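You operate a simulated robot arm through the tools that you are given. There is no shell and no other tool. Be economical: measure what you need, move in short steps, check, and stop when the job is done.

The job below is to be done with a simulated robot arm. You get a single attempt, and the scene is never put back.

JOB
Press the cap of relay J home and put it in the green relay tray.
Fine: use the screw press; dark blue knob back to UP, carriage left out; the other relays stay as they are. Set down upright: what you pick out.

It is judged by the outcome, as a careful person would: the job done as asked, and still so three seconds after it is handed in. It fails if anything else is knocked over, pushed out of place, dropped, spilled or broken. Lids that push on must go on centred and level and be pressed home; caps that screw on are set level and turned clockwise until they are tight.

ROBOT AND FRAMES
A 6-joint arm with a two-finger parallel gripper, fixed in place. Base frame: the origin is at the foot of the arm, x ahead of it, y to its left, z up; the work surface is at about z = 0. Units: m, rad, N and s.
With the tool pointing down near the work surface it reaches from about 0.14 to 0.58 m from the base axis. Its first joint turns from -1.152 to 1.152 rad. Payload 2.1 kg.
The tool frame sits at the grasp point between the pads (the TCP): z along the fingers, y along the line on which they close. The tips reach 0.03 m beyond it. Largest opening 0.094 m; finger width 0.028, thickness 0.01; the body of the gripper, 0.05 by 0.096 m, starts 0.055 m behind the TCP.
Orientation is told as [roll, pitch, yaw] about the base's x, y, z axes, in that order, counted from this pose: with the fingers straight down and closing along the base's y, the tool's x points along the base's -x, its y along +y and its z along -z.

CONTROLS
- The arm moves only by the tool arm_command. Its arguments are lists of equal length, an entry for each row: "translation": the shift along the tool's x, y, z in m, a list of three; "rotation": the turn, a rotation vector about the tool's x, y, z in rad, a list of three; "grip": the finger opening in m, from 0 to 0.094. In form: {"translation": [[tx, ty, tz], ...], "rotation": [[rx, ry, rz], ...], "grip": [grip, ...]}. A call has 1 to 20 rows; each row is the pose to reach, as a shift and turn from the pose commanded when the call began, along the tool's axes at that moment. A row lasts 0.2 s, in which the tool goes at most 0.05 m and 0.15 rad; a call with a longer step from one row to the next is refused whole, and so is a gripper value outside its range. Where a pose cannot be reached the arm comes as near as it can. A force on the tool above 60 N (or 10 N above the force at the start of the call, whichever is more), or a blocked arm, ends the call early, and 0.2 s more pass. Each finger travels about 0.072 m/s and halts on what it meets, pressing with about 34 N; the grip force reading is that of the motor and also rises with nothing between the fingers. The clock runs only during rows and for 0.2 s after the last one: add rows that repeat a pose to give the fingers time. The reply holds the time, the measured pose of the TCP, the force on the tool along the base axes, the opening and the grip force, in the units named above and with some noise, with the torque about the TCP (base axes, N m) and any sound that the robot's microphone picked up, and new pictures: "show" is both (left out), scene, wrist or none.
- Cameras (640 x 400 px; columns grow to the right, rows downward): "scene" is fixed at [0.0623, -0.3713, 0.4985]; the picture's right is [0.75, -0.66, 0.00], its down [-0.28, -0.32, -0.90] and it looks along [0.59, 0.68, -0.43] (base axes); focal length 275 px, centre (320, 200). "wrist" rides on the gripper at [0.076, 0.014, -0.103] in the tool frame; the picture's right is [-0.18, 0.98, 0.00], its down [-0.75, -0.14, -0.64] and it looks along [-0.63, -0.12, 0.77] (tool axes); focal length 243 px, centre (320, 200). There is no depth. A picture from a camera that has moved, and an enlarged one, comes with that camera's place and axes in the base frame and with its lens.
- inspect(camera, box): a new picture of the part [left, top, right, bottom] of that camera's present view, enlarged. It takes no simulated time.
- finish_job(): hands the job in; it is judged then, once.

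Go step by step. Nothing tells you positions but the pictures and the camera data: compare them with the known pose of the tool, close in by small moves and look again before you grip or let go. The budget is 120 turns and 200 pictures, counting those below and the enlarged ones. Unless the task says otherwise, let go and move clear before handing in, and close with one line.

The tools are called after "Emit:" as a command line: name --argument value ..., lists and objects as JSON in quotes. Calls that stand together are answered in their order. arm_command: Moves the arm, as the interface text tells. Its arguments: {"type":"object","properties":{"translation":{"type":"array","items":{"type":"array","items":{"type":"number"}}},"rotation":{"type":"array","items":{"type":"array","items":{"type":"number"}}},"grip":{"type":"array","items":{"type":"number"}},"show":{"type":"string","enum":["both","scene","wrist","none"]}},"required":["translation","rotation","grip"]} The other tools are called the same way: inspect (camera, box) takes an enlarged picture of a part of a camera's view; finish_job () hands the job in.

At the start:

```text
t: 0.0
tool_pos: [0.2924, -0.0219, 0.4256]
tool_rot: [0.0, 0.0, 0.0]
ft_force: [0.3, -0.2, -0.1]
torque: [0.02, 0.04, -0.01]
width: 0.0942
gripper_force: 0.0
```

scene: 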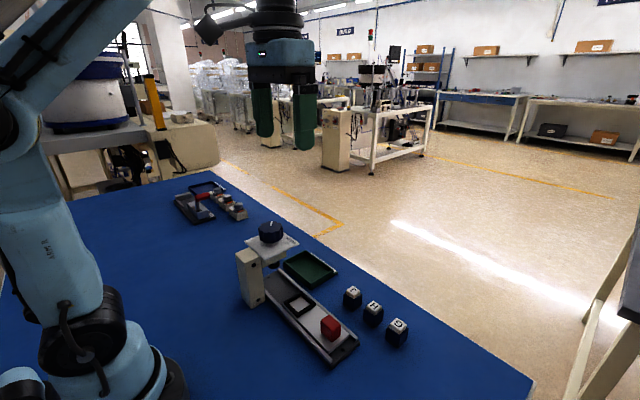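
wrist: 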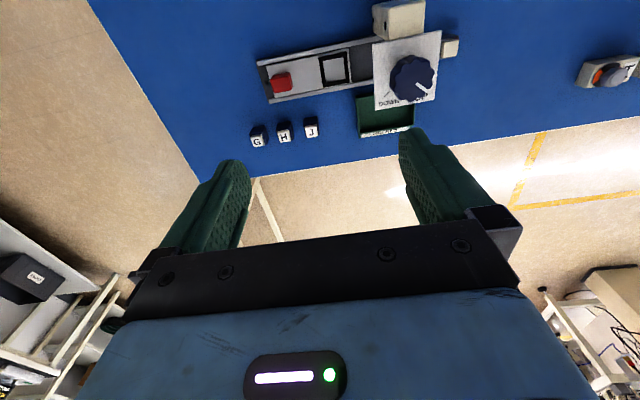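

I see a screw press with a dark blue knob, a carriage with a red handle on a rail, a green tray and three relays (G, H, J). I'll look closer first.

Emit:
inspect --camera "scene" --box '[220, 200, 420, 380]'

Emit:
inspect --camera "wrist" --box '[230, 0, 470, 150]'

Emit:
inspect --camera "scene" --box '[160, 170, 260, 232]'

```text
2.22 times, centred on (320, 290) of scene
camera zoom: at [0.0623, -0.3713, 0.4985], right [0.75, -0.66, 0.0], down [-0.28, -0.32, -0.9], along [0.59, 0.68, -0.43], focal length 610 px, centre (320, 0)
```

zoom: 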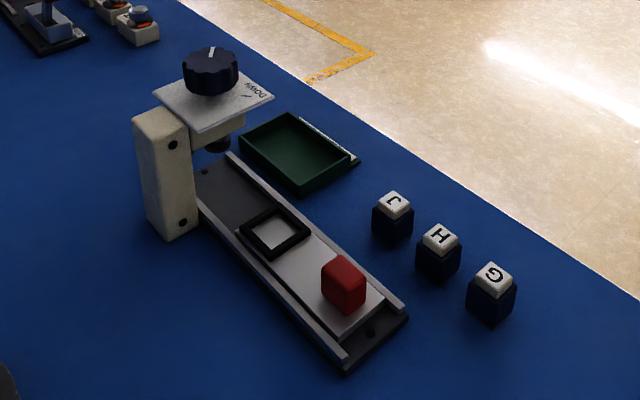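

```text
2.67 times, centred on (350, 75) of wrist
camera zoom: at [0.2158, -0.0068, 0.5295], right [0.18, 0.98, 0.0], down [0.75, -0.14, 0.64], along [0.63, -0.12, -0.77], focal length 647 px, centre (240, 533)
```

zoom: 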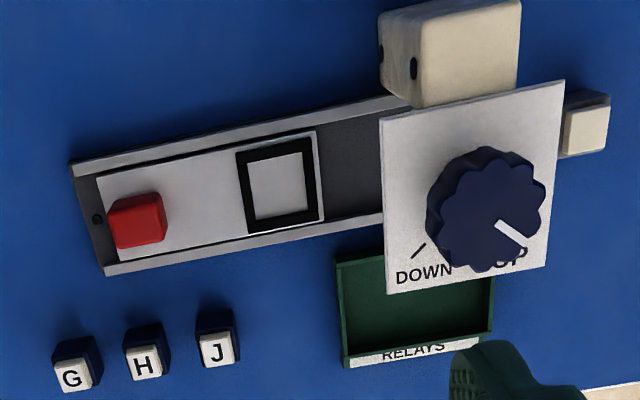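

```text
6.40 times, centred on (210, 201) of scene
camera zoom: at [0.0623, -0.3713, 0.4985], right [0.75, -0.66, 0.0], down [-0.28, -0.32, -0.9], along [0.59, 0.68, -0.43], focal length 1757 px, centre (1024, 194)
```

zoom: 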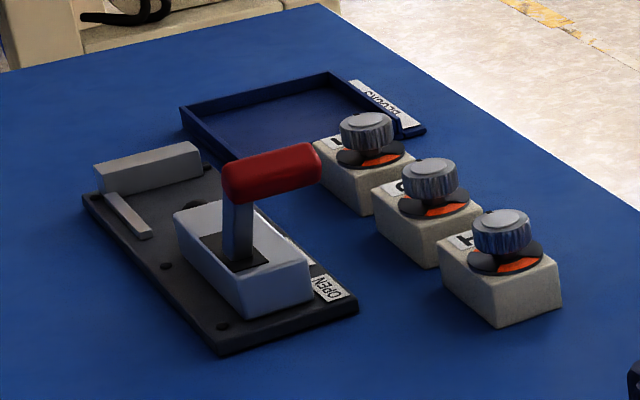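

Rough triangulation: J ≈ (0.43,-0.064), nest ≈ (0.327,0.00), handle ≈ (0.327,-0.098), knob ≈ (0.329,0.107,0.155), tray ≈ (0.433,0.097). I'll lower for a better wrist view.

Emit:
arm_command --translation '[[0.01, 0, 0.045], [0.02, -0.01, 0.09], [0.03, -0.015, 0.13], [0.04, -0.02, 0.17]]' --rotation '[[0, 0, 0], [0, 0, 0], [0, 0, 0], [0, 0, 0]]' --grip '[0.094, 0.094, 0.094, 0.094]' --show "wrist"

```text
t: 1.0
tool_pos: [0.2523, -0.0398, 0.2549]
tool_rot: [-0.001, 0.0, -0.001]
ft_force: [-0.2, 0.0, -0.1]
torque: [-0.02, 0.02, -0.04]
width: 0.0943
gripper_force: 0.1
camera wrist: at [0.1749, -0.0256, 0.3588], right [0.18, 0.98, 0.0], down [0.75, -0.14, 0.64], along [0.63, -0.12, -0.77], focal length 243 px, centre (320, 200)
```

wrist: 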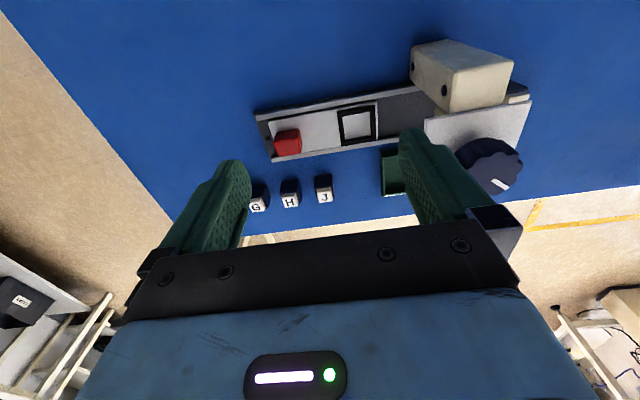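

The view is closer now. I'll enlarge it to measure relay J, the nest and its orientation.

Emit:
inspect --camera "wrist" --box '[240, 60, 400, 220]'

Emit:
inspect --camera "scene" --box '[330, 275, 420, 355]'

Emit:
inspect --camera "scene" --box '[225, 205, 365, 375]'

```text
2.50 times, centred on (320, 140) of wrist
camera zoom: at [0.1749, -0.0256, 0.3588], right [0.18, 0.98, 0.0], down [0.75, -0.14, 0.64], along [0.63, -0.12, -0.77], focal length 606 px, centre (320, 350)
```

zoom: 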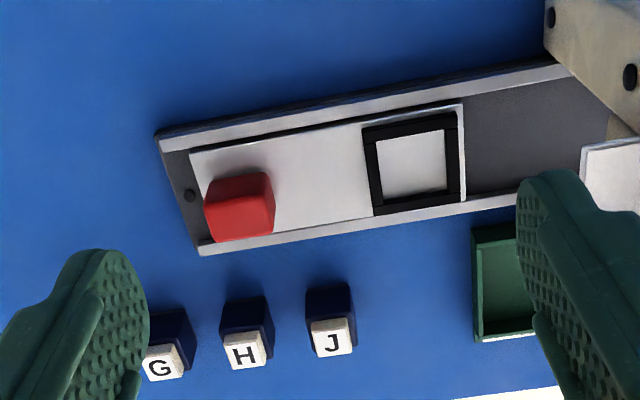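

```text
5.00 times, centred on (375, 315) of scene
camera zoom: at [0.0623, -0.3713, 0.4985], right [0.75, -0.66, 0.0], down [-0.28, -0.32, -0.9], along [0.59, 0.68, -0.43], focal length 1373 px, centre (45, -375)
```

zoom: 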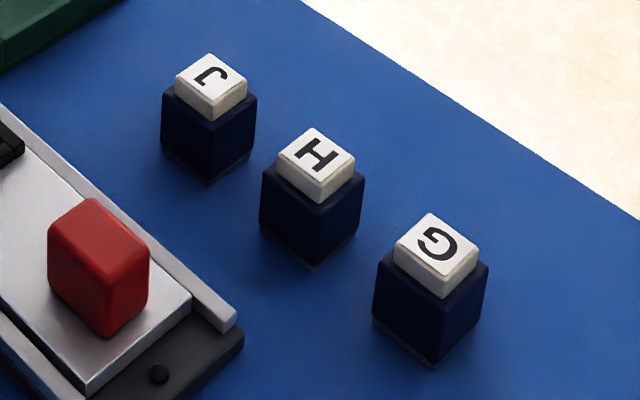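

```text
2.35 times, centred on (295, 290) of scene
camera zoom: at [0.0623, -0.3713, 0.4985], right [0.75, -0.66, 0.0], down [-0.28, -0.32, -0.9], along [0.59, 0.68, -0.43], focal length 646 px, centre (379, -12)
```

zoom: 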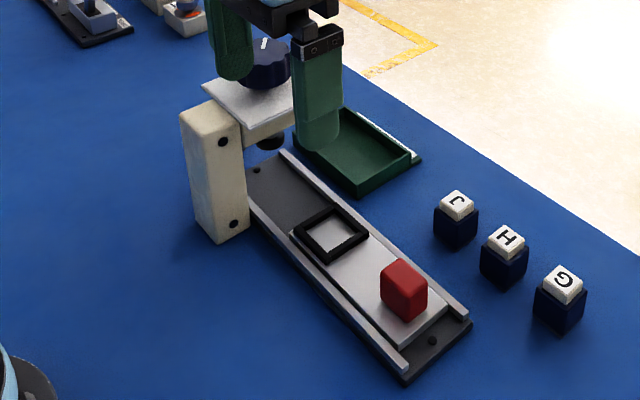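

Everything is aligned with the base axes; J's body is about 0.03 square with its cap top near z 0.045. I'll hover over J with a narrowed opening.

Emit:
arm_command --translation '[[-0.036, -0.005, 0.02], [-0.072, -0.01, 0.04], [-0.108, -0.015, 0.06], [-0.144, -0.02, 0.08], [-0.177, -0.0242, 0.105], [-0.177, -0.0242, 0.125], [-0.177, -0.0242, 0.125]]' --rotation '[[0, 0, 0], [0, 0, 0], [0, 0, 0], [0, 0, 0], [0, 0, 0], [0, 0, 0], [0, 0, 0]]' --grip '[0.094, 0.07, 0.05, 0.05, 0.05, 0.05, 0.05]'

```text
t: 2.6
tool_pos: [0.4285, -0.0655, 0.1301]
tool_rot: [0.001, -0.001, 0.0]
ft_force: [0.1, -0.7, 0.5]
torque: [-0.02, -0.01, -0.01]
width: 0.0501
gripper_force: 0.1
camera wrist: at [0.3528, -0.0506, 0.2343], right [0.18, 0.98, 0.0], down [0.75, -0.14, 0.64], along [0.63, -0.12, -0.77], focal length 243 px, centre (320, 200)
```

scene: 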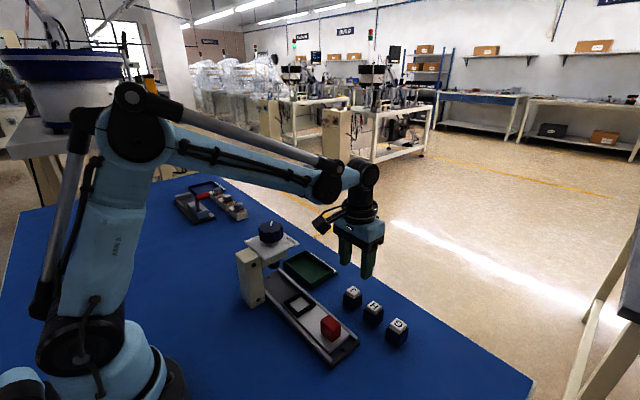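
wrist: 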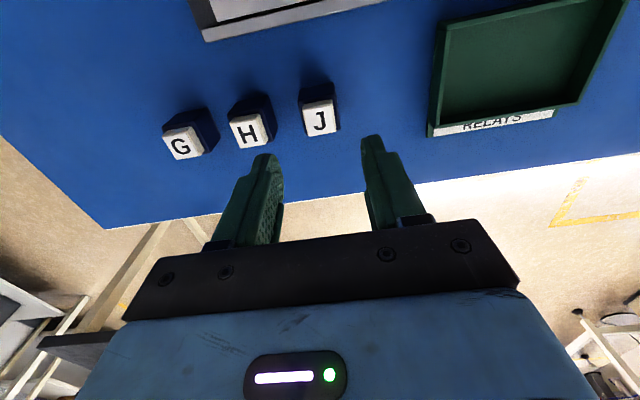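

Emit:
inspect --camera "wrist" --box '[220, 60, 420, 200]'

```text
2.86 times, centred on (320, 130) of wrist
camera zoom: at [0.3528, -0.0506, 0.2343], right [0.18, 0.98, 0.0], down [0.75, -0.14, 0.64], along [0.63, -0.12, -0.77], focal length 693 px, centre (320, 400)
```

zoom: 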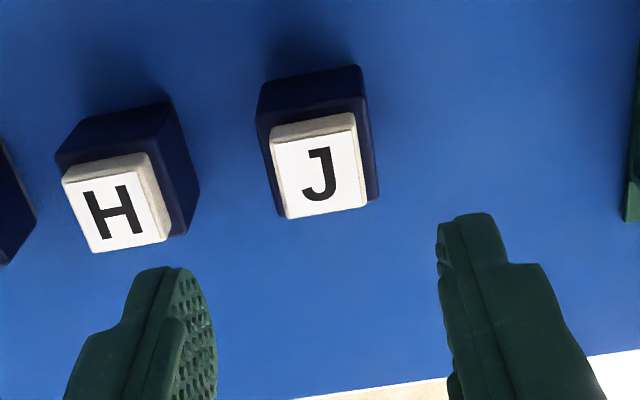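

J's cap is centred under the TCP (≈0.428,-0.065). I'll descend to z≈0.044, keeping tips above the nest frame height, then check before closing.

Emit:
arm_command --translation '[[0, 0, 0.03], [0, 0, 0.06], [0, 0, 0.075], [0, 0, 0.086], [0, 0, 0.086]]' --rotation '[[0, 0, 0], [0, 0, 0], [0, 0, 0], [0, 0, 0], [0, 0, 0]]' --grip '[0.05, 0.05, 0.05, 0.05, 0.05]'

Emit:
inspect --camera "scene" --box '[310, 240, 420, 350]'

```text
t: 3.8
tool_pos: [0.4302, -0.0651, 0.0446]
tool_rot: [-0.001, -0.001, 0.0]
ft_force: [-0.3, -0.2, 0.1]
torque: [-0.02, -0.01, -0.02]
width: 0.0502
gripper_force: 0.1
camera wrist: at [0.3526, -0.0507, 0.1481], right [0.18, 0.98, 0.0], down [0.75, -0.14, 0.64], along [0.63, -0.12, -0.77], focal length 243 px, centre (320, 200)
```

scene: 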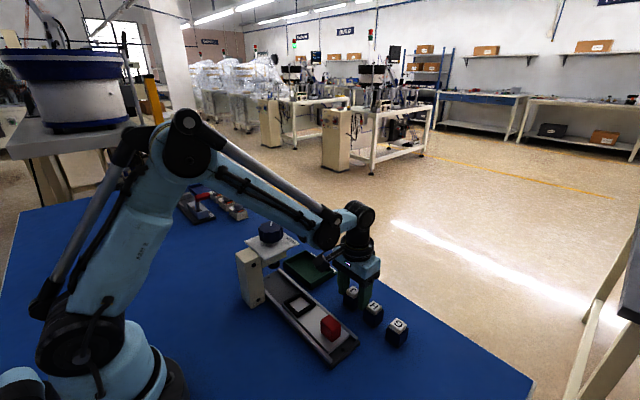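
wrist: 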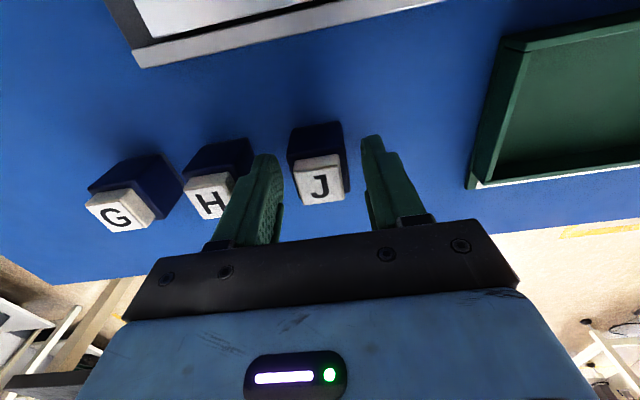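

```text
3.64 times, centred on (365, 295) of scene
camera zoom: at [0.0623, -0.3713, 0.4985], right [0.75, -0.66, 0.0], down [-0.28, -0.32, -0.9], along [0.59, 0.68, -0.43], focal length 998 px, centre (156, -146)
```

zoom: 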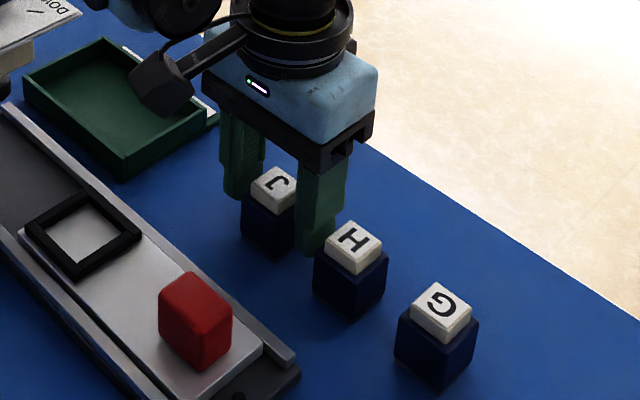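

The fingers straddle J and clear H. I'll close.

Emit:
arm_command --translation '[[0, 0, 0], [0, 0, 0], [0, 0, 0], [0, 0, 0]]' --rotation '[[0, 0, 0], [0, 0, 0], [0, 0, 0], [0, 0, 0]]' --grip '[0.035, 0.02, 0.02, 0.02]' --show "wrist"

```text
t: 4.8
tool_pos: [0.4294, -0.0661, 0.0465]
tool_rot: [0.0, 0.0, 0.002]
ft_force: [-1.1, 0.0, 0.1]
torque: [-0.01, 0.01, 0.0]
width: 0.0307
gripper_force: 34.5
camera wrist: at [0.3526, -0.0507, 0.1483], right [0.18, 0.98, 0.0], down [0.75, -0.14, 0.64], along [0.63, -0.12, -0.77], focal length 243 px, centre (320, 200)
```

wrist: 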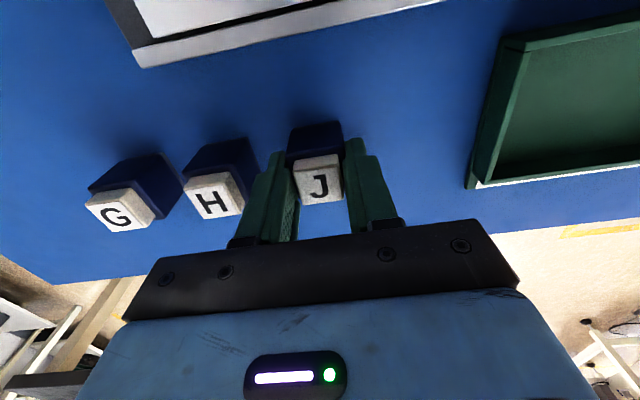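

Gripped (0.0307 m). I'll lift and carry to above the nest, staying high.

Emit:
arm_command --translation '[[0, 0, -0.04], [0, 0, -0.08], [0.03, 0.018, -0.08], [0.06, 0.036, -0.08], [0.09, 0.054, -0.08], [0.105, 0.0655, -0.08], [0.105, 0.0655, -0.08]]' --rotation '[[0, 0, 0], [0, 0, 0], [0, 0, 0], [0, 0, 0], [0, 0, 0], [0, 0, 0], [0, 0, 0]]' --grip '[0.02, 0.02, 0.02, 0.02, 0.02, 0.02, 0.02]'

Emit:
inspect --camera "wrist" --box '[220, 60, 420, 220]'

Emit:
inspect --camera "scene" --box '[230, 210, 370, 370]'

```text
t: 6.4
tool_pos: [0.3244, -0.0005, 0.1253]
tool_rot: [0.0, 0.002, 0.001]
ft_force: [0.4, -0.3, -0.7]
torque: [-0.05, -0.02, -0.02]
width: 0.0309
gripper_force: 34.0
camera wrist: at [0.2472, 0.0144, 0.2284], right [0.18, 0.98, 0.0], down [0.75, -0.14, 0.64], along [0.63, -0.12, -0.77], focal length 243 px, centre (320, 200)
```

scene: 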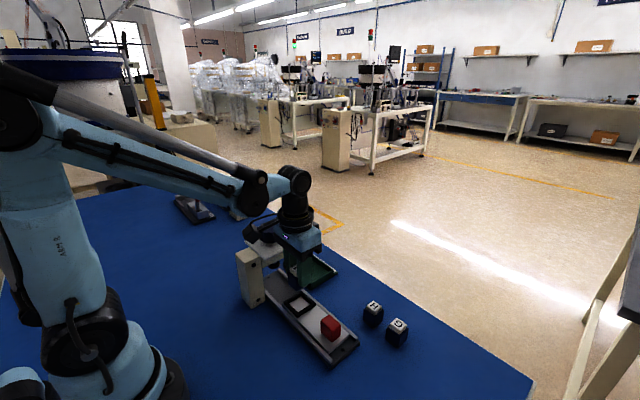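
wrist: 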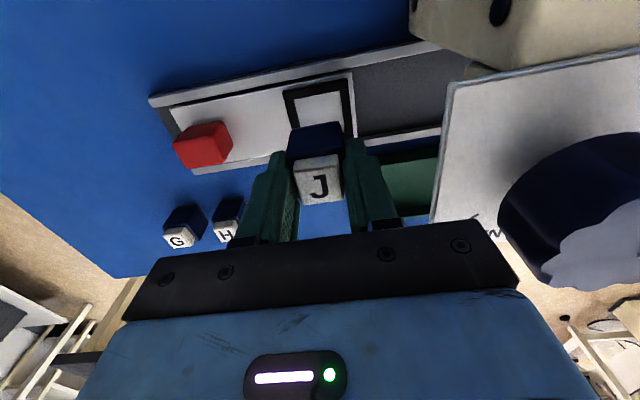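

```text
2.50 times, centred on (320, 140) of wrist
camera zoom: at [0.2472, 0.0144, 0.2284], right [0.18, 0.98, 0.0], down [0.75, -0.14, 0.64], along [0.63, -0.12, -0.77], focal length 606 px, centre (320, 350)
```

zoom: 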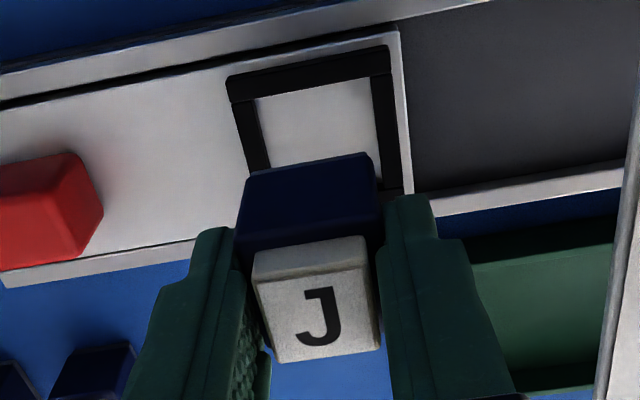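

```text
2.50 times, centred on (300, 290) of scene
camera zoom: at [0.0623, -0.3712, 0.4985], right [0.75, -0.66, 0.0], down [-0.28, -0.32, -0.9], along [0.59, 0.68, -0.43], focal length 686 px, centre (370, -25)
```

zoom: 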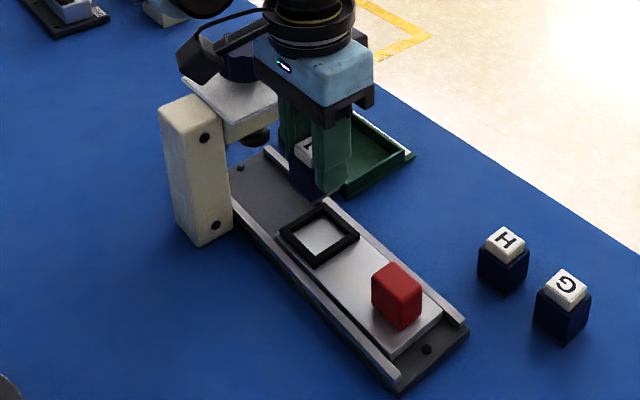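

Nest centre is about (0.325, 0.000), with ~3 mm clearance each side; the press plate's edge clears the gripper body by ~8 mm. I'll lower partway and check.

Emit:
arm_command --translation '[[-0.001, 0, 0.02], [-0.001, 0, 0.035], [-0.001, 0, 0.047], [-0.001, 0, 0.047]]' --rotation '[[0, 0, 0], [0, 0, 0], [0, 0, 0], [0, 0, 0]]' --grip '[0.02, 0.02, 0.02, 0.02]' --show "wrist"

Emit:
inspect --camera "wrist" --box '[220, 60, 420, 220]'

Emit:
inspect --camera "scene" --box '[230, 220, 350, 330]'

```text
t: 7.4
tool_pos: [0.3248, -0.0004, 0.0782]
tool_rot: [0.001, -0.001, 0.0]
ft_force: [0.7, -0.1, -0.7]
torque: [0.02, 0.01, -0.02]
width: 0.031
gripper_force: 34.2
camera wrist: at [0.2483, 0.0145, 0.1813], right [0.18, 0.98, 0.0], down [0.75, -0.14, 0.64], along [0.63, -0.12, -0.77], focal length 243 px, centre (320, 200)
```

wrist: 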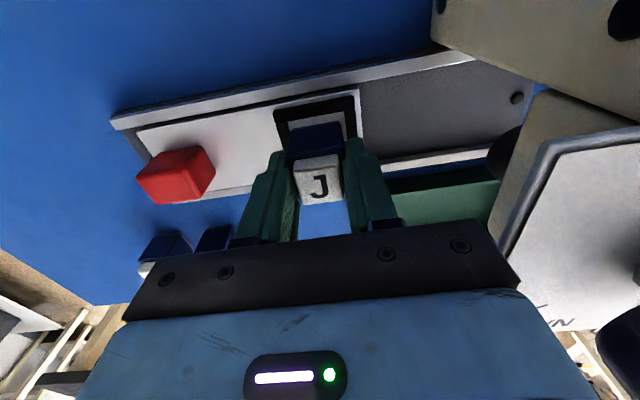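

```text
2.50 times, centred on (320, 140) of wrist
camera zoom: at [0.2483, 0.0145, 0.1813], right [0.18, 0.98, 0.0], down [0.75, -0.14, 0.64], along [0.63, -0.12, -0.77], focal length 606 px, centre (320, 350)
```

zoom: 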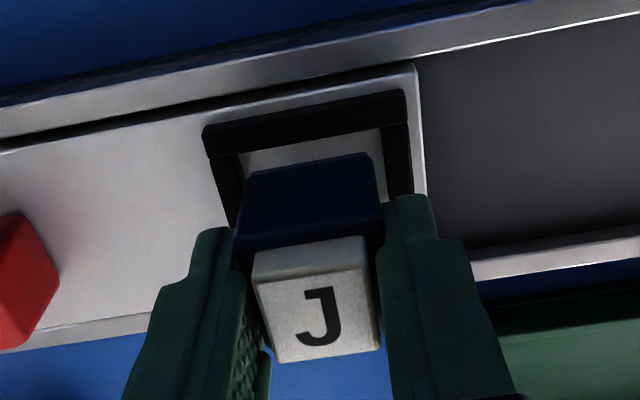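

```text
3.64 times, centred on (290, 275) of scene
camera zoom: at [0.0623, -0.3713, 0.4985], right [0.75, -0.66, 0.0], down [-0.28, -0.32, -0.9], along [0.59, 0.68, -0.43], focal length 998 px, centre (429, -73)
```

zoom: 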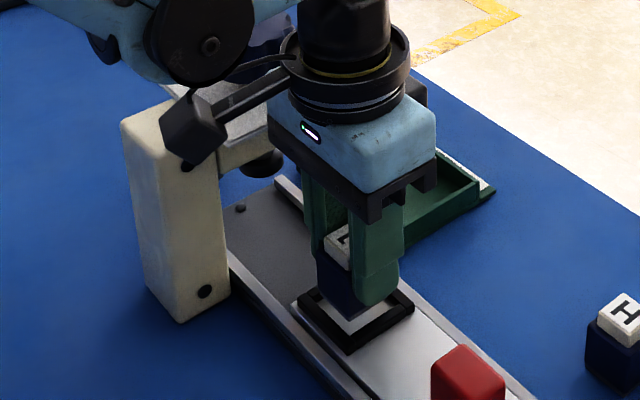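

Relay and nest are aligned within about 1 mm. I'll lower further in small steps.

Emit:
arm_command --translation '[[-0.0005, 0, 0.006], [-0.0005, 0, 0.012], [-0.0005, 0, 0.015], [-0.0005, 0, 0.015]]' --rotation '[[0, 0, 0], [0, 0, 0], [0, 0, 0], [0, 0, 0]]' --grip '[0.02, 0.02, 0.02, 0.02]' --show "none"

Emit:
inspect --camera "scene" --box '[260, 240, 340, 320]'

Emit:
inspect --camera "wrist" --box '[220, 60, 420, 220]'

```text
t: 8.4
tool_pos: [0.3264, -0.0, 0.0628]
tool_rot: [-0.001, 0.002, 0.0]
ft_force: [0.1, 0.1, 32.8]
torque: [0.02, 0.04, -0.01]
width: 0.0309
gripper_force: 33.7
```

```text
5.00 times, centred on (300, 280) of scene
camera zoom: at [0.0622, -0.3713, 0.4985], right [0.75, -0.66, 0.0], down [-0.28, -0.32, -0.9], along [0.59, 0.68, -0.43], focal length 1373 px, centre (420, -200)
```

zoom: 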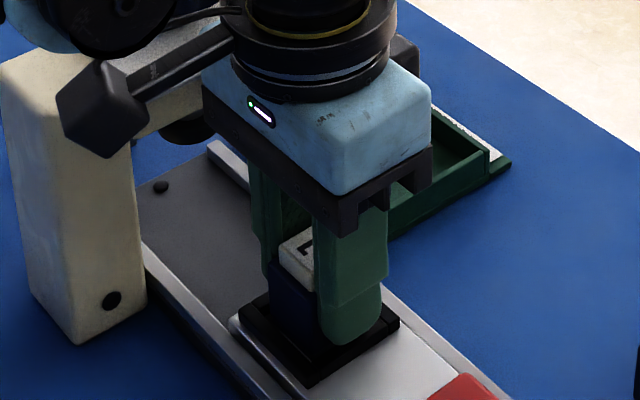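

```text
2.50 times, centred on (320, 140) of wrist
camera zoom: at [0.2493, 0.0144, 0.1665], right [0.18, 0.98, 0.0], down [0.75, -0.14, 0.64], along [0.63, -0.12, -0.77], focal length 606 px, centre (320, 350)
```

zoom: 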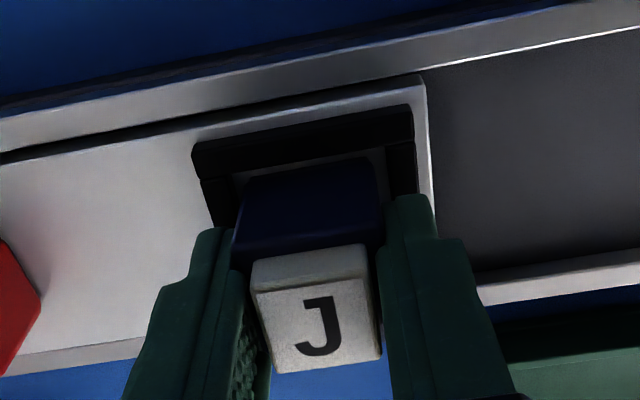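

The relay is seated on the nest floor (contact 33 N, base inside the frame). I'll relax the push slightly, open, and rise.

Emit:
arm_command --translation '[[0, 0, -0.001], [0, 0, -0.001], [0, 0, -0.001], [0, 0, -0.001], [0, 0, -0.001]]' --rotation '[[0, 0, 0], [0, 0, 0], [0, 0, 0], [0, 0, 0], [0, 0, 0]]' --grip '[0.031, 0.04, 0.046, 0.046, 0.046]' --show "none"

Emit:
inspect --camera "wrist" --box '[220, 60, 420, 220]'

```text
t: 9.6
tool_pos: [0.3261, 0.0007, 0.0639]
tool_rot: [0.0, 0.0, -0.002]
ft_force: [-0.5, -0.2, -0.3]
torque: [0.01, 0.01, -0.01]
width: 0.0459
gripper_force: 0.0
```

```text
2.50 times, centred on (320, 140) of wrist
camera zoom: at [0.2492, 0.0146, 0.1674], right [0.18, 0.98, 0.0], down [0.75, -0.14, 0.64], along [0.63, -0.12, -0.77], focal length 606 px, centre (320, 350)
```

zoom: 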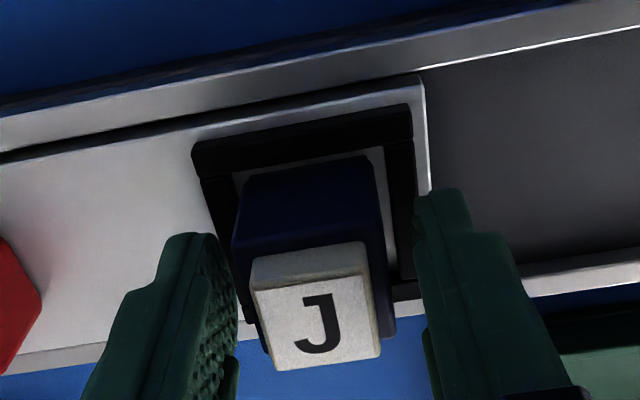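

The relay stands free in the nest. I'll rise, and move over the red handle while yawing 90° so that the gripper is slim toward the press.

Emit:
arm_command --translation '[[0, 0, -0.035], [0, 0, -0.07], [0, -0.01, -0.07], [0, -0.02, -0.07], [0, -0.03, -0.07], [0, -0.04, -0.07], [0, -0.05, -0.07], [0, -0.06, -0.07], [0, -0.07, -0.07], [0, -0.08, -0.07], [0, -0.09, -0.07], [0, -0.1, -0.07], [0, -0.1, -0.07], [0, -0.1, -0.07]]' --rotation '[[0, 0, 0], [0, 0, 0], [0, 0, -0.145], [0, 0, -0.29], [0, 0, -0.435], [0, 0, -0.58], [0, 0, -0.725], [0, 0, -0.87], [0, 0, -1.015], [0, 0, -1.16], [0, 0, -1.305], [0, 0, -1.45], [0, 0, -1.5708], [0, 0, -1.5708]]' --grip '[0.046, 0.046, 0.05, 0.05, 0.05, 0.05, 0.05, 0.05, 0.05, 0.05, 0.05, 0.05, 0.05, 0.05]'

Emit:
inspect --camera "scene" --box '[220, 210, 380, 370]'

```text
t: 12.6
tool_pos: [0.3268, -0.0999, 0.1329]
tool_rot: [-0.001, -0.001, 1.572]
ft_force: [-1.0, 0.0, -0.3]
torque: [-0.04, -0.02, -0.01]
width: 0.0502
gripper_force: 0.2
camera wrist: at [0.3114, -0.1758, 0.2373], right [-0.98, 0.18, 0.0], down [0.14, 0.75, 0.64], along [0.12, 0.63, -0.77], focal length 243 px, centre (320, 200)
```

scene: 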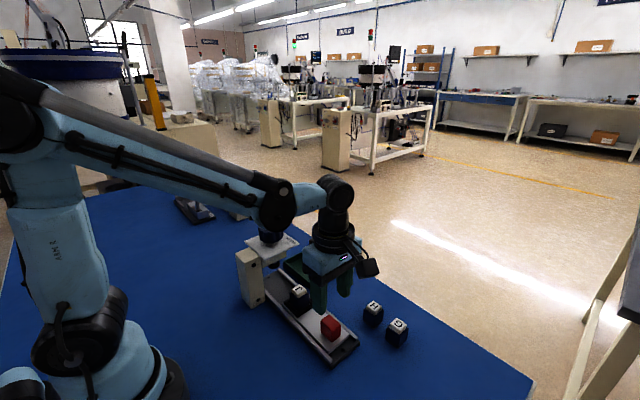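
wrist: 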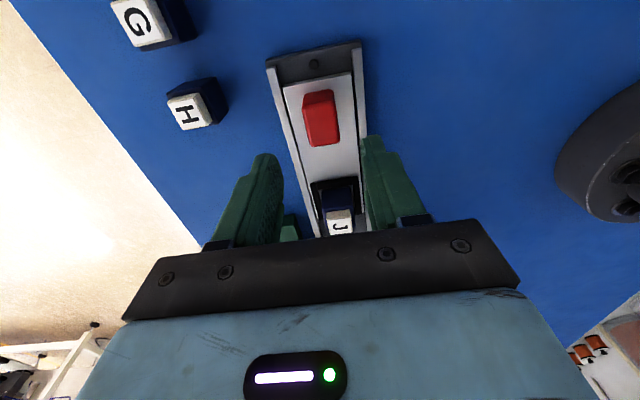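

```text
2.50 times, centred on (300, 290) of scene
camera zoom: at [0.0623, -0.3713, 0.4985], right [0.75, -0.66, 0.0], down [-0.28, -0.32, -0.9], along [0.59, 0.68, -0.43], focal length 686 px, centre (370, -25)
```

zoom: 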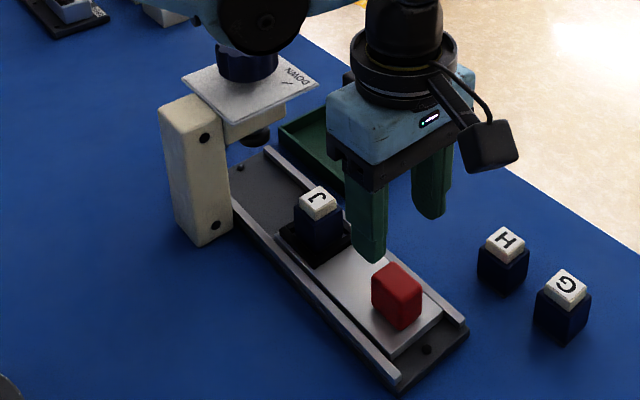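

Emit:
inspect --camera "wrist" --box '[230, 20, 410, 160]'

```text
2.86 times, centred on (320, 90) of wrist
camera zoom: at [0.3114, -0.1758, 0.2373], right [-0.98, 0.18, 0.0], down [0.14, 0.75, 0.64], along [0.12, 0.63, -0.77], focal length 693 px, centre (320, 514)
```

zoom: 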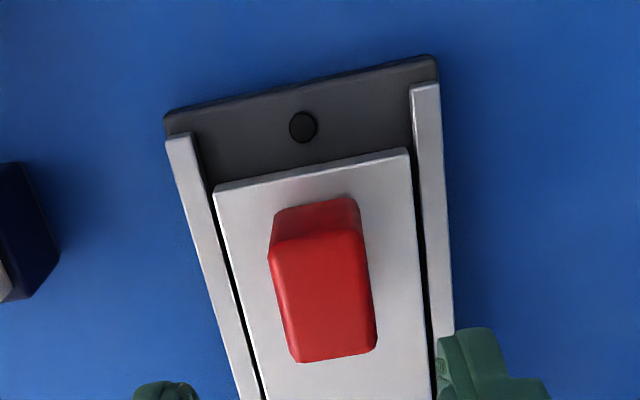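

Handle centre is about (0.325,-0.099), top z≈0.049. I'll descend to TCP z≈0.058 and grip it across.

Emit:
arm_command --translation '[[0, 0, 0.035], [0, 0, 0.06], [0, 0, 0.074], [0, 0, 0.074], [0, 0, 0.074], [0, 0, 0.074], [0, 0, 0.074]]' --rotation '[[0, 0, 0], [0, 0, 0], [0, 0, 0], [0, 0, 0], [0, 0, 0], [0, 0, 0], [0, 0, 0]]' --grip '[0.05, 0.05, 0.05, 0.04, 0.02, 0.015, 0.015]'

Emit:
inspect --camera "scene" --box '[220, 210, 380, 370]'

```text
t: 14.2
tool_pos: [0.3249, -0.1006, 0.0602]
tool_rot: [0.004, 0.0, 1.57]
ft_force: [-19.7, 0.9, 27.6]
torque: [0.01, 0.25, 0.04]
width: 0.0281
gripper_force: 11.8
camera wrist: at [0.3104, -0.1761, 0.1636], right [-0.98, 0.18, 0.0], down [0.14, 0.75, 0.64], along [0.12, 0.63, -0.77], focal length 243 px, centre (320, 200)
```

scene: 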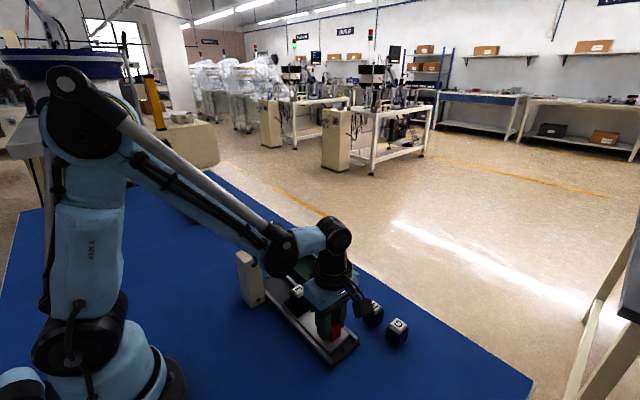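
wrist: 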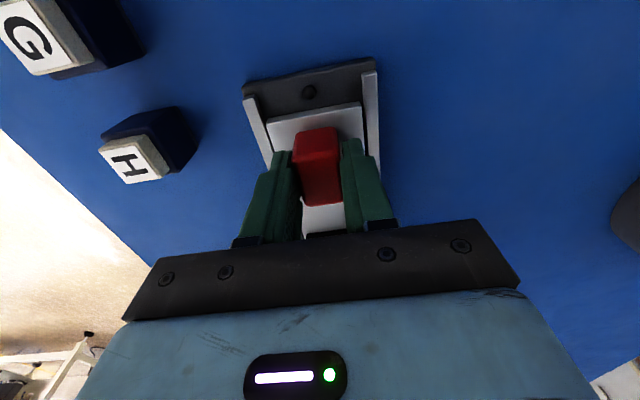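

```text
2.50 times, centred on (300, 290) of scene
camera zoom: at [0.0622, -0.3712, 0.4986], right [0.75, -0.66, 0.0], down [-0.28, -0.32, -0.9], along [0.59, 0.68, -0.43], focal length 686 px, centre (370, -25)
```

zoom: 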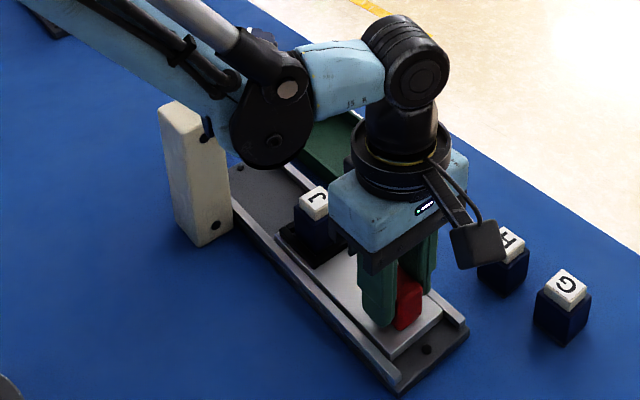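

The force reading shows the fingertips touching something low (rail lip). I'll open slightly, raise 5 mm and regrip.

Emit:
arm_command --translation '[[0, 0, 0], [0, 0, -0.004], [0, 0, -0.006], [0, 0, -0.006], [0, 0, -0.006], [0, 0, -0.006], [0, 0, -0.006]]' --rotation '[[0, 0, 0], [0, 0, 0], [0, 0, 0], [0, 0, 0], [0, 0, 0], [0, 0, 0], [0, 0, 0]]' --grip '[0.04, 0.04, 0.04, 0.03, 0.015, 0.015, 0.015]' --show "none"

Emit:
inspect --camera "wrist" --box '[230, 60, 410, 240]'

```text
t: 15.8
tool_pos: [0.3246, -0.1, 0.0657]
tool_rot: [0.003, -0.001, 1.571]
ft_force: [-22.0, 1.9, 3.8]
torque: [-0.44, -0.18, 0.02]
width: 0.0259
gripper_force: 45.1
```

```text
2.22 times, centred on (320, 150) of wrist
camera zoom: at [0.3104, -0.1758, 0.1692], right [-0.98, 0.18, 0.0], down [0.14, 0.75, 0.64], along [0.12, 0.63, -0.77], focal length 539 px, centre (320, 311)
```

zoom: 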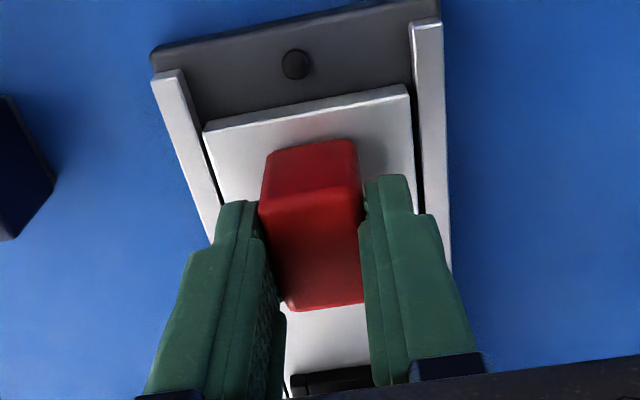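

Gripped at 0.026 m with a slight sideways load; I'll shift 1.5 mm toward −x to relax it.

Emit:
arm_command --translation '[[0, 0.0012, 0], [0, 0.0012, 0]]' --rotation '[[0, 0, 0], [0, 0, 0]]' --grip '[0.015, 0.015]' --show "none"

```text
t: 16.4
tool_pos: [0.3257, -0.0993, 0.0656]
tool_rot: [0.0, -0.001, 1.57]
ft_force: [-12.3, -1.3, -7.8]
torque: [-0.13, 0.53, 0.0]
width: 0.0257
gripper_force: 45.4
```

Emit:
arm_command --translation '[[0, 0.0012, 0.0005], [-0.012, 0.0012, 0.0005], [-0.024, 0.0012, 0.0005], [-0.036, 0.0012, 0.0005], [-0.048, 0.0012, 0.0005], [-0.06, 0.0012, 0.0005], [-0.072, 0.0012, 0.0005], [-0.08, 0.0012, 0.0005], [-0.08, 0.0012, 0.0005]]' --rotation '[[0, 0, 0], [0, 0, 0], [0, 0, 0], [0, 0, 0], [0, 0, 0], [0, 0, 0], [0, 0, 0], [0, 0, 0], [0, 0, 0]]' --grip '[0.015, 0.015, 0.015, 0.015, 0.015, 0.015, 0.015, 0.015, 0.015]'

Emit:
inspect --camera "scene" --box '[220, 210, 380, 370]'

Emit:
inspect --camera "wrist" --box '[230, 60, 410, 240]'

```text
t: 18.4
tool_pos: [0.3261, -0.0223, 0.0655]
tool_rot: [-0.003, 0.0, 1.571]
ft_force: [18.4, -0.6, 33.8]
torque: [-0.16, -0.05, 0.03]
width: 0.0256
gripper_force: 45.2
camera wrist: at [0.3094, -0.0964, 0.1687], right [-0.98, 0.18, 0.0], down [0.14, 0.75, 0.64], along [0.12, 0.63, -0.77], focal length 243 px, centre (320, 200)
```

scene: 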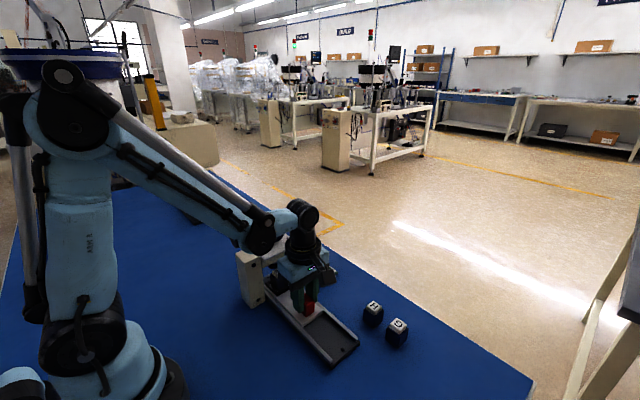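
wrist: 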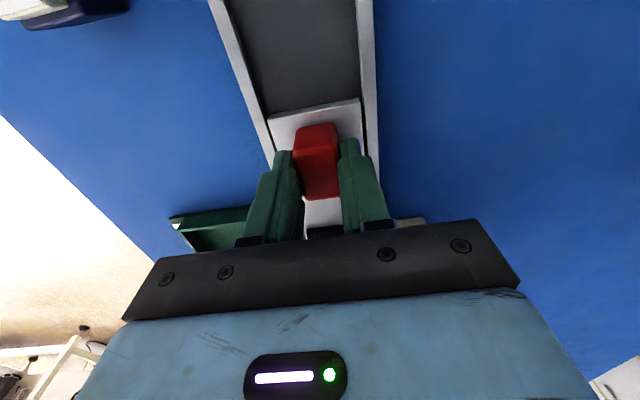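

```text
2.50 times, centred on (300, 290) of scene
camera zoom: at [0.0622, -0.3712, 0.4986], right [0.75, -0.66, 0.0], down [-0.28, -0.32, -0.9], along [0.59, 0.68, -0.43], focal length 686 px, centre (370, -25)
```

zoom: 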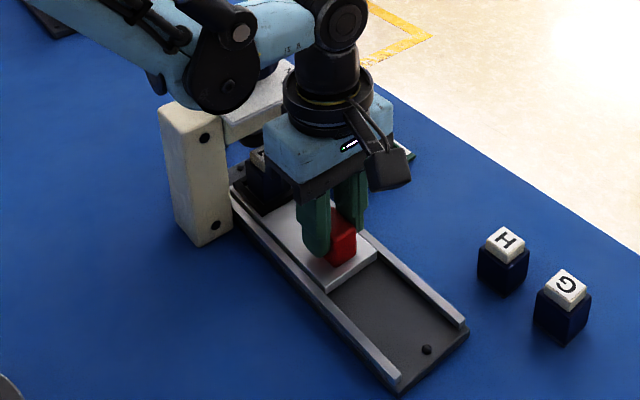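

```text
2.22 times, centred on (320, 150) of wrist
camera zoom: at [0.3094, -0.0964, 0.1687], right [-0.98, 0.18, 0.0], down [0.14, 0.75, 0.64], along [0.12, 0.63, -0.77], focal length 539 px, centre (320, 311)
```

zoom: 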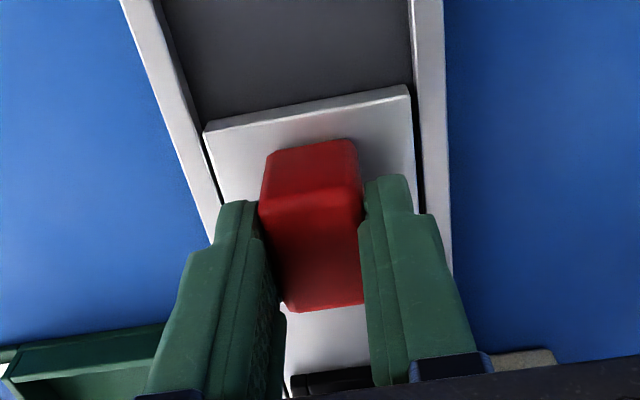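

The carriage is sliding well. I'll relax the side load and continue toward the stop.

Emit:
arm_command --translation '[[-0.006, -0.0008, -0.001], [-0.012, -0.0008, -0.001], [-0.016, -0.0008, -0.001], [-0.019, -0.0008, -0.001], [-0.019, -0.0008, -0.001]]' --rotation '[[0, 0, 0], [0, 0, 0], [0, 0, 0], [0, 0, 0], [0, 0, 0]]' --grip '[0.015, 0.015, 0.015, 0.015, 0.015]' --show "none"

Emit:
inspect --camera "scene" --box '[220, 210, 340, 320]'

```text
t: 19.6
tool_pos: [0.3234, -0.0003, 0.0658]
tool_rot: [0.0, 0.0, 1.571]
ft_force: [11.8, 1.5, -37.8]
torque: [-0.01, -0.21, -0.06]
width: 0.0257
gripper_force: 44.8
```

```text
3.64 times, centred on (280, 265) of scene
camera zoom: at [0.0624, -0.3712, 0.4985], right [0.75, -0.66, 0.0], down [-0.28, -0.32, -0.9], along [0.59, 0.68, -0.43], focal length 998 px, centre (466, -36)
```

zoom: 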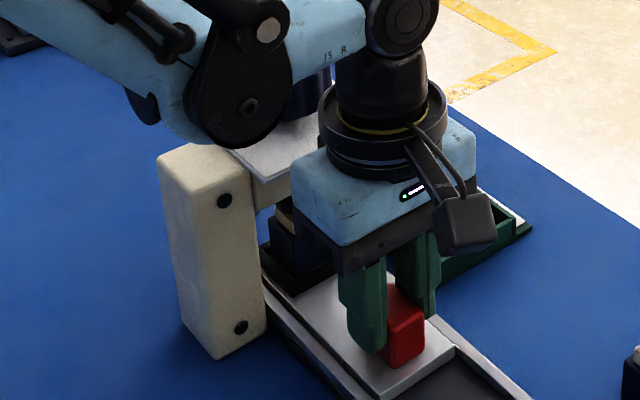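

Emit:
arm_command --translation '[[0, -0.0005, 0.0005], [-0.003, -0.0005, 0.0005], [-0.005, -0.0005, 0.0005], [-0.007, -0.0005, 0.0005], [-0.007, -0.0005, 0.0005]]' --rotation '[[0, 0, 0], [0, 0, 0], [0, 0, 0], [0, 0, 0], [0, 0, 0]]' --grip '[0.015, 0.015, 0.015, 0.015, 0.015]' --show "none"

```text
t: 20.8
tool_pos: [0.3251, 0.0036, 0.066]
tool_rot: [0.001, 0.016, 1.569]
ft_force: [-2.9, -37.0, 10.1]
torque: [-0.88, -0.04, 0.36]
width: 0.0261
gripper_force: 44.6
```

The carriage is at its stop (−37 N at y≈0.004). I'll relax, open, and rise to view the press.

Emit:
arm_command --translation '[[0.002, 0, 0], [0.002, 0, 0], [0.002, 0, 0], [0.002, 0, 0], [0.002, 0, -0.04], [0.012, 0, -0.08], [0.042, 0, -0.12], [0.08, 0, -0.15], [0.12, 0, -0.17], [0.12, 0, -0.17]]' --rotation '[[0, 0, 0], [0, 0, 0], [0, 0, 0], [0, 0, 0], [0, 0, 0], [0, 0, 0], [0, 0, 0], [0, 0, 0], [0, 0, 0], [0, 0, 0]]' --grip '[0.026, 0.04, 0.05, 0.05, 0.05, 0.06, 0.08, 0.08, 0.08, 0.08]'

Emit:
inspect --camera "scene" --box '[220, 210, 340, 320]'

```text
t: 23.0
tool_pos: [0.3252, -0.114, 0.2355]
tool_rot: [0.001, 0.0, 1.574]
ft_force: [-0.3, 0.4, -0.7]
torque: [0.01, 0.02, 0.02]
width: 0.0799
gripper_force: 0.0
camera wrist: at [0.3107, -0.1895, 0.3394], right [-0.98, 0.18, 0.0], down [0.14, 0.75, 0.64], along [0.12, 0.63, -0.77], focal length 243 px, centre (320, 200)
```

scene: 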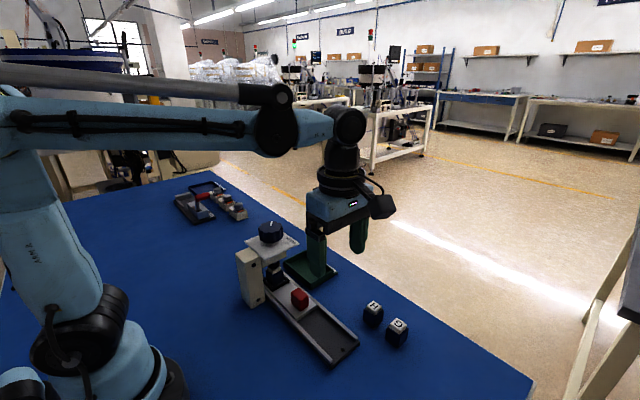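
wrist: 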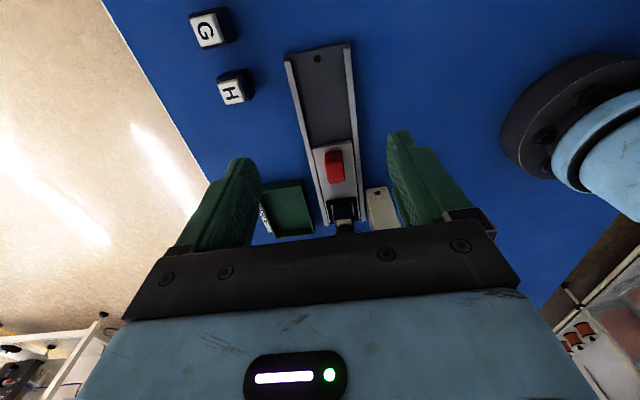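

```text
3.64 times, centred on (280, 265) of scene
camera zoom: at [0.0623, -0.3713, 0.4985], right [0.75, -0.66, 0.0], down [-0.28, -0.32, -0.9], along [0.59, 0.68, -0.43], focal length 998 px, centre (466, -36)
```

zoom: 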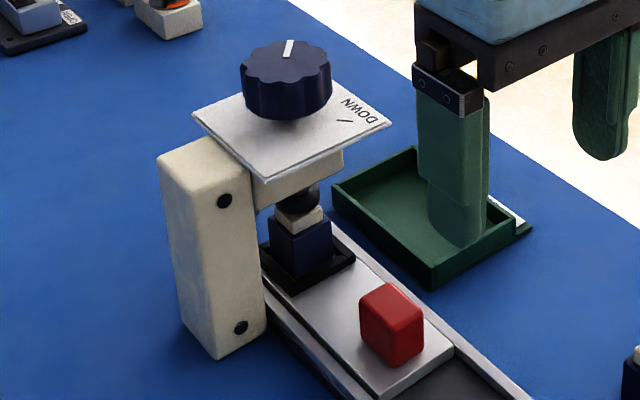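

The relay sits under the ram. Next I'll move to look down on the knob.

Emit:
arm_command --translation '[[-0.03, 0, -0.025], [-0.07, 0, -0.025], [-0.11, 0, -0.025], [-0.1435, 0, -0.025], [-0.1435, 0, -0.025]]' --rotation '[[0, 0, 0], [0, 0, 0], [0, 0, 0], [0, 0, 0], [0, 0, 0]]' --grip '[0.08, 0.08, 0.085, 0.085, 0.085]' --show "wrist"

Emit:
inspect --camera "wrist" --box '[220, 80, 420, 240]'

```text
t: 24.2
tool_pos: [0.3249, 0.0301, 0.2613]
tool_rot: [0.001, 0.001, 1.57]
ft_force: [0.4, -0.3, 0.2]
torque: [-0.01, -0.02, -0.01]
width: 0.0847
gripper_force: 0.1
camera wrist: at [0.3098, -0.0461, 0.3646], right [-0.98, 0.18, 0.0], down [0.14, 0.75, 0.64], along [0.12, 0.63, -0.77], focal length 243 px, centre (320, 200)
```

wrist: 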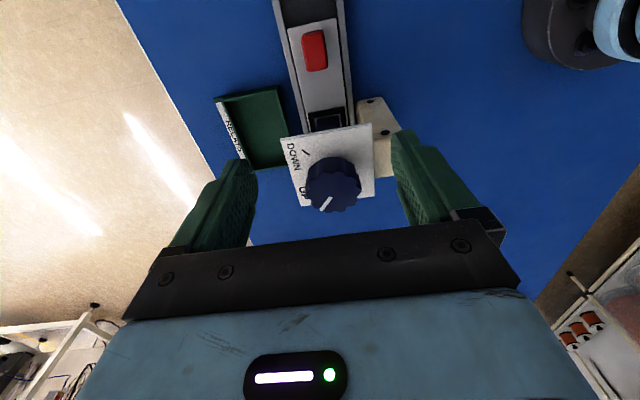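

```text
2.50 times, centred on (320, 160) of wrist
camera zoom: at [0.3098, -0.0461, 0.3646], right [-0.98, 0.18, 0.0], down [0.14, 0.75, 0.64], along [0.12, 0.63, -0.77], focal length 606 px, centre (320, 300)
```

zoom: 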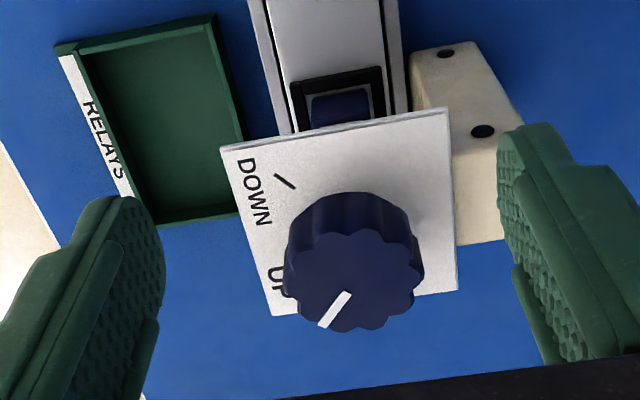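

Knob centre is about (0.323,0.105) with its top z≈0.167 and plate z≈0.13; pointer at UP, DOWN is 90° clockwise. I'll hover just above the knob and check.

Emit:
arm_command --translation '[[-0.035, 0, 0], [-0.075, 0, 0], [-0.075, 0, 0.04], [-0.075, 0, 0.055], [-0.075, 0, 0.055]]' --rotation '[[0, 0, 0], [0, 0, 0], [0, 0, 0], [0, 0, 0], [0, 0, 0]]' --grip '[0.085, 0.085, 0.085, 0.085, 0.085]'

Emit:
inspect --camera "wrist" --box '[220, 80, 420, 240]'

Emit:
inspect --camera "scene" --box '[220, 170, 340, 280]'

```text
t: 25.4
tool_pos: [0.3264, 0.1045, 0.2059]
tool_rot: [0.001, -0.001, 1.571]
ft_force: [0.0, 0.2, -0.2]
torque: [0.0, 0.02, -0.01]
width: 0.085
gripper_force: 0.0
camera wrist: at [0.3099, 0.0284, 0.3094], right [-0.98, 0.18, 0.0], down [0.14, 0.75, 0.64], along [0.12, 0.63, -0.77], focal length 243 px, centre (320, 200)
```

scene: 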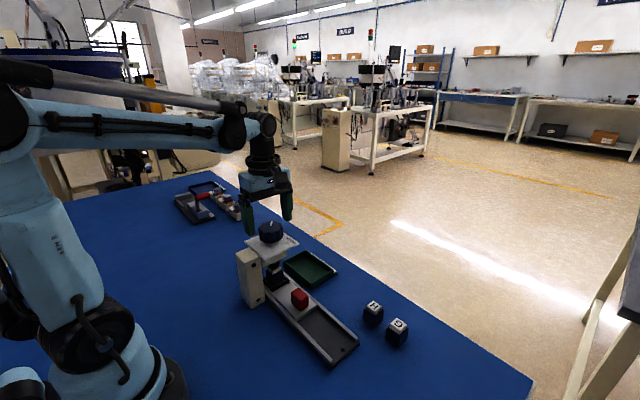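
wrist: 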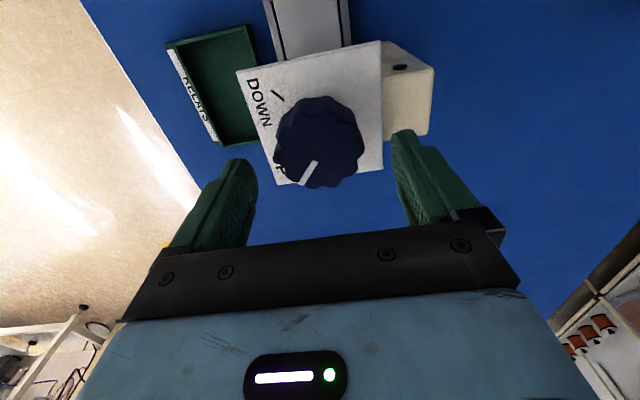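

```text
2.50 times, centred on (320, 160) of wrist
camera zoom: at [0.3099, 0.0284, 0.3094], right [-0.98, 0.18, 0.0], down [0.14, 0.75, 0.64], along [0.12, 0.63, -0.77], focal length 606 px, centre (320, 300)
```

zoom: 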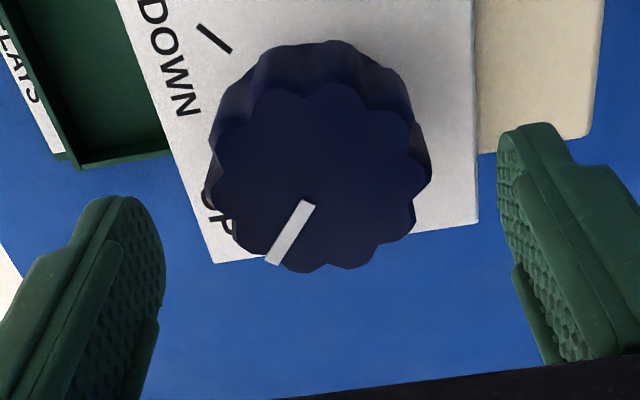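

```text
3.64 times, centred on (280, 225) of scene
camera zoom: at [0.0623, -0.3712, 0.4985], right [0.75, -0.66, 0.0], down [-0.28, -0.32, -0.9], along [0.59, 0.68, -0.43], focal length 998 px, centre (466, 109)
```

zoom: 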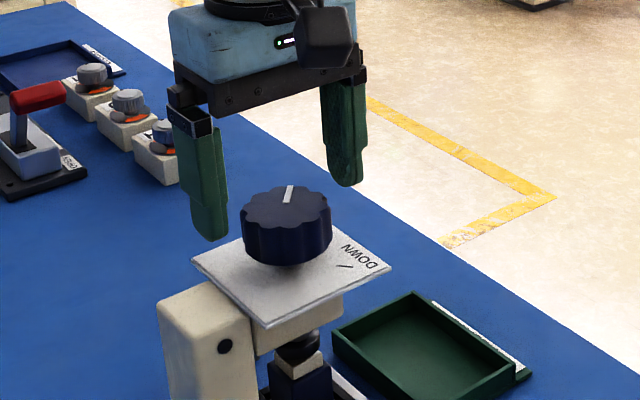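

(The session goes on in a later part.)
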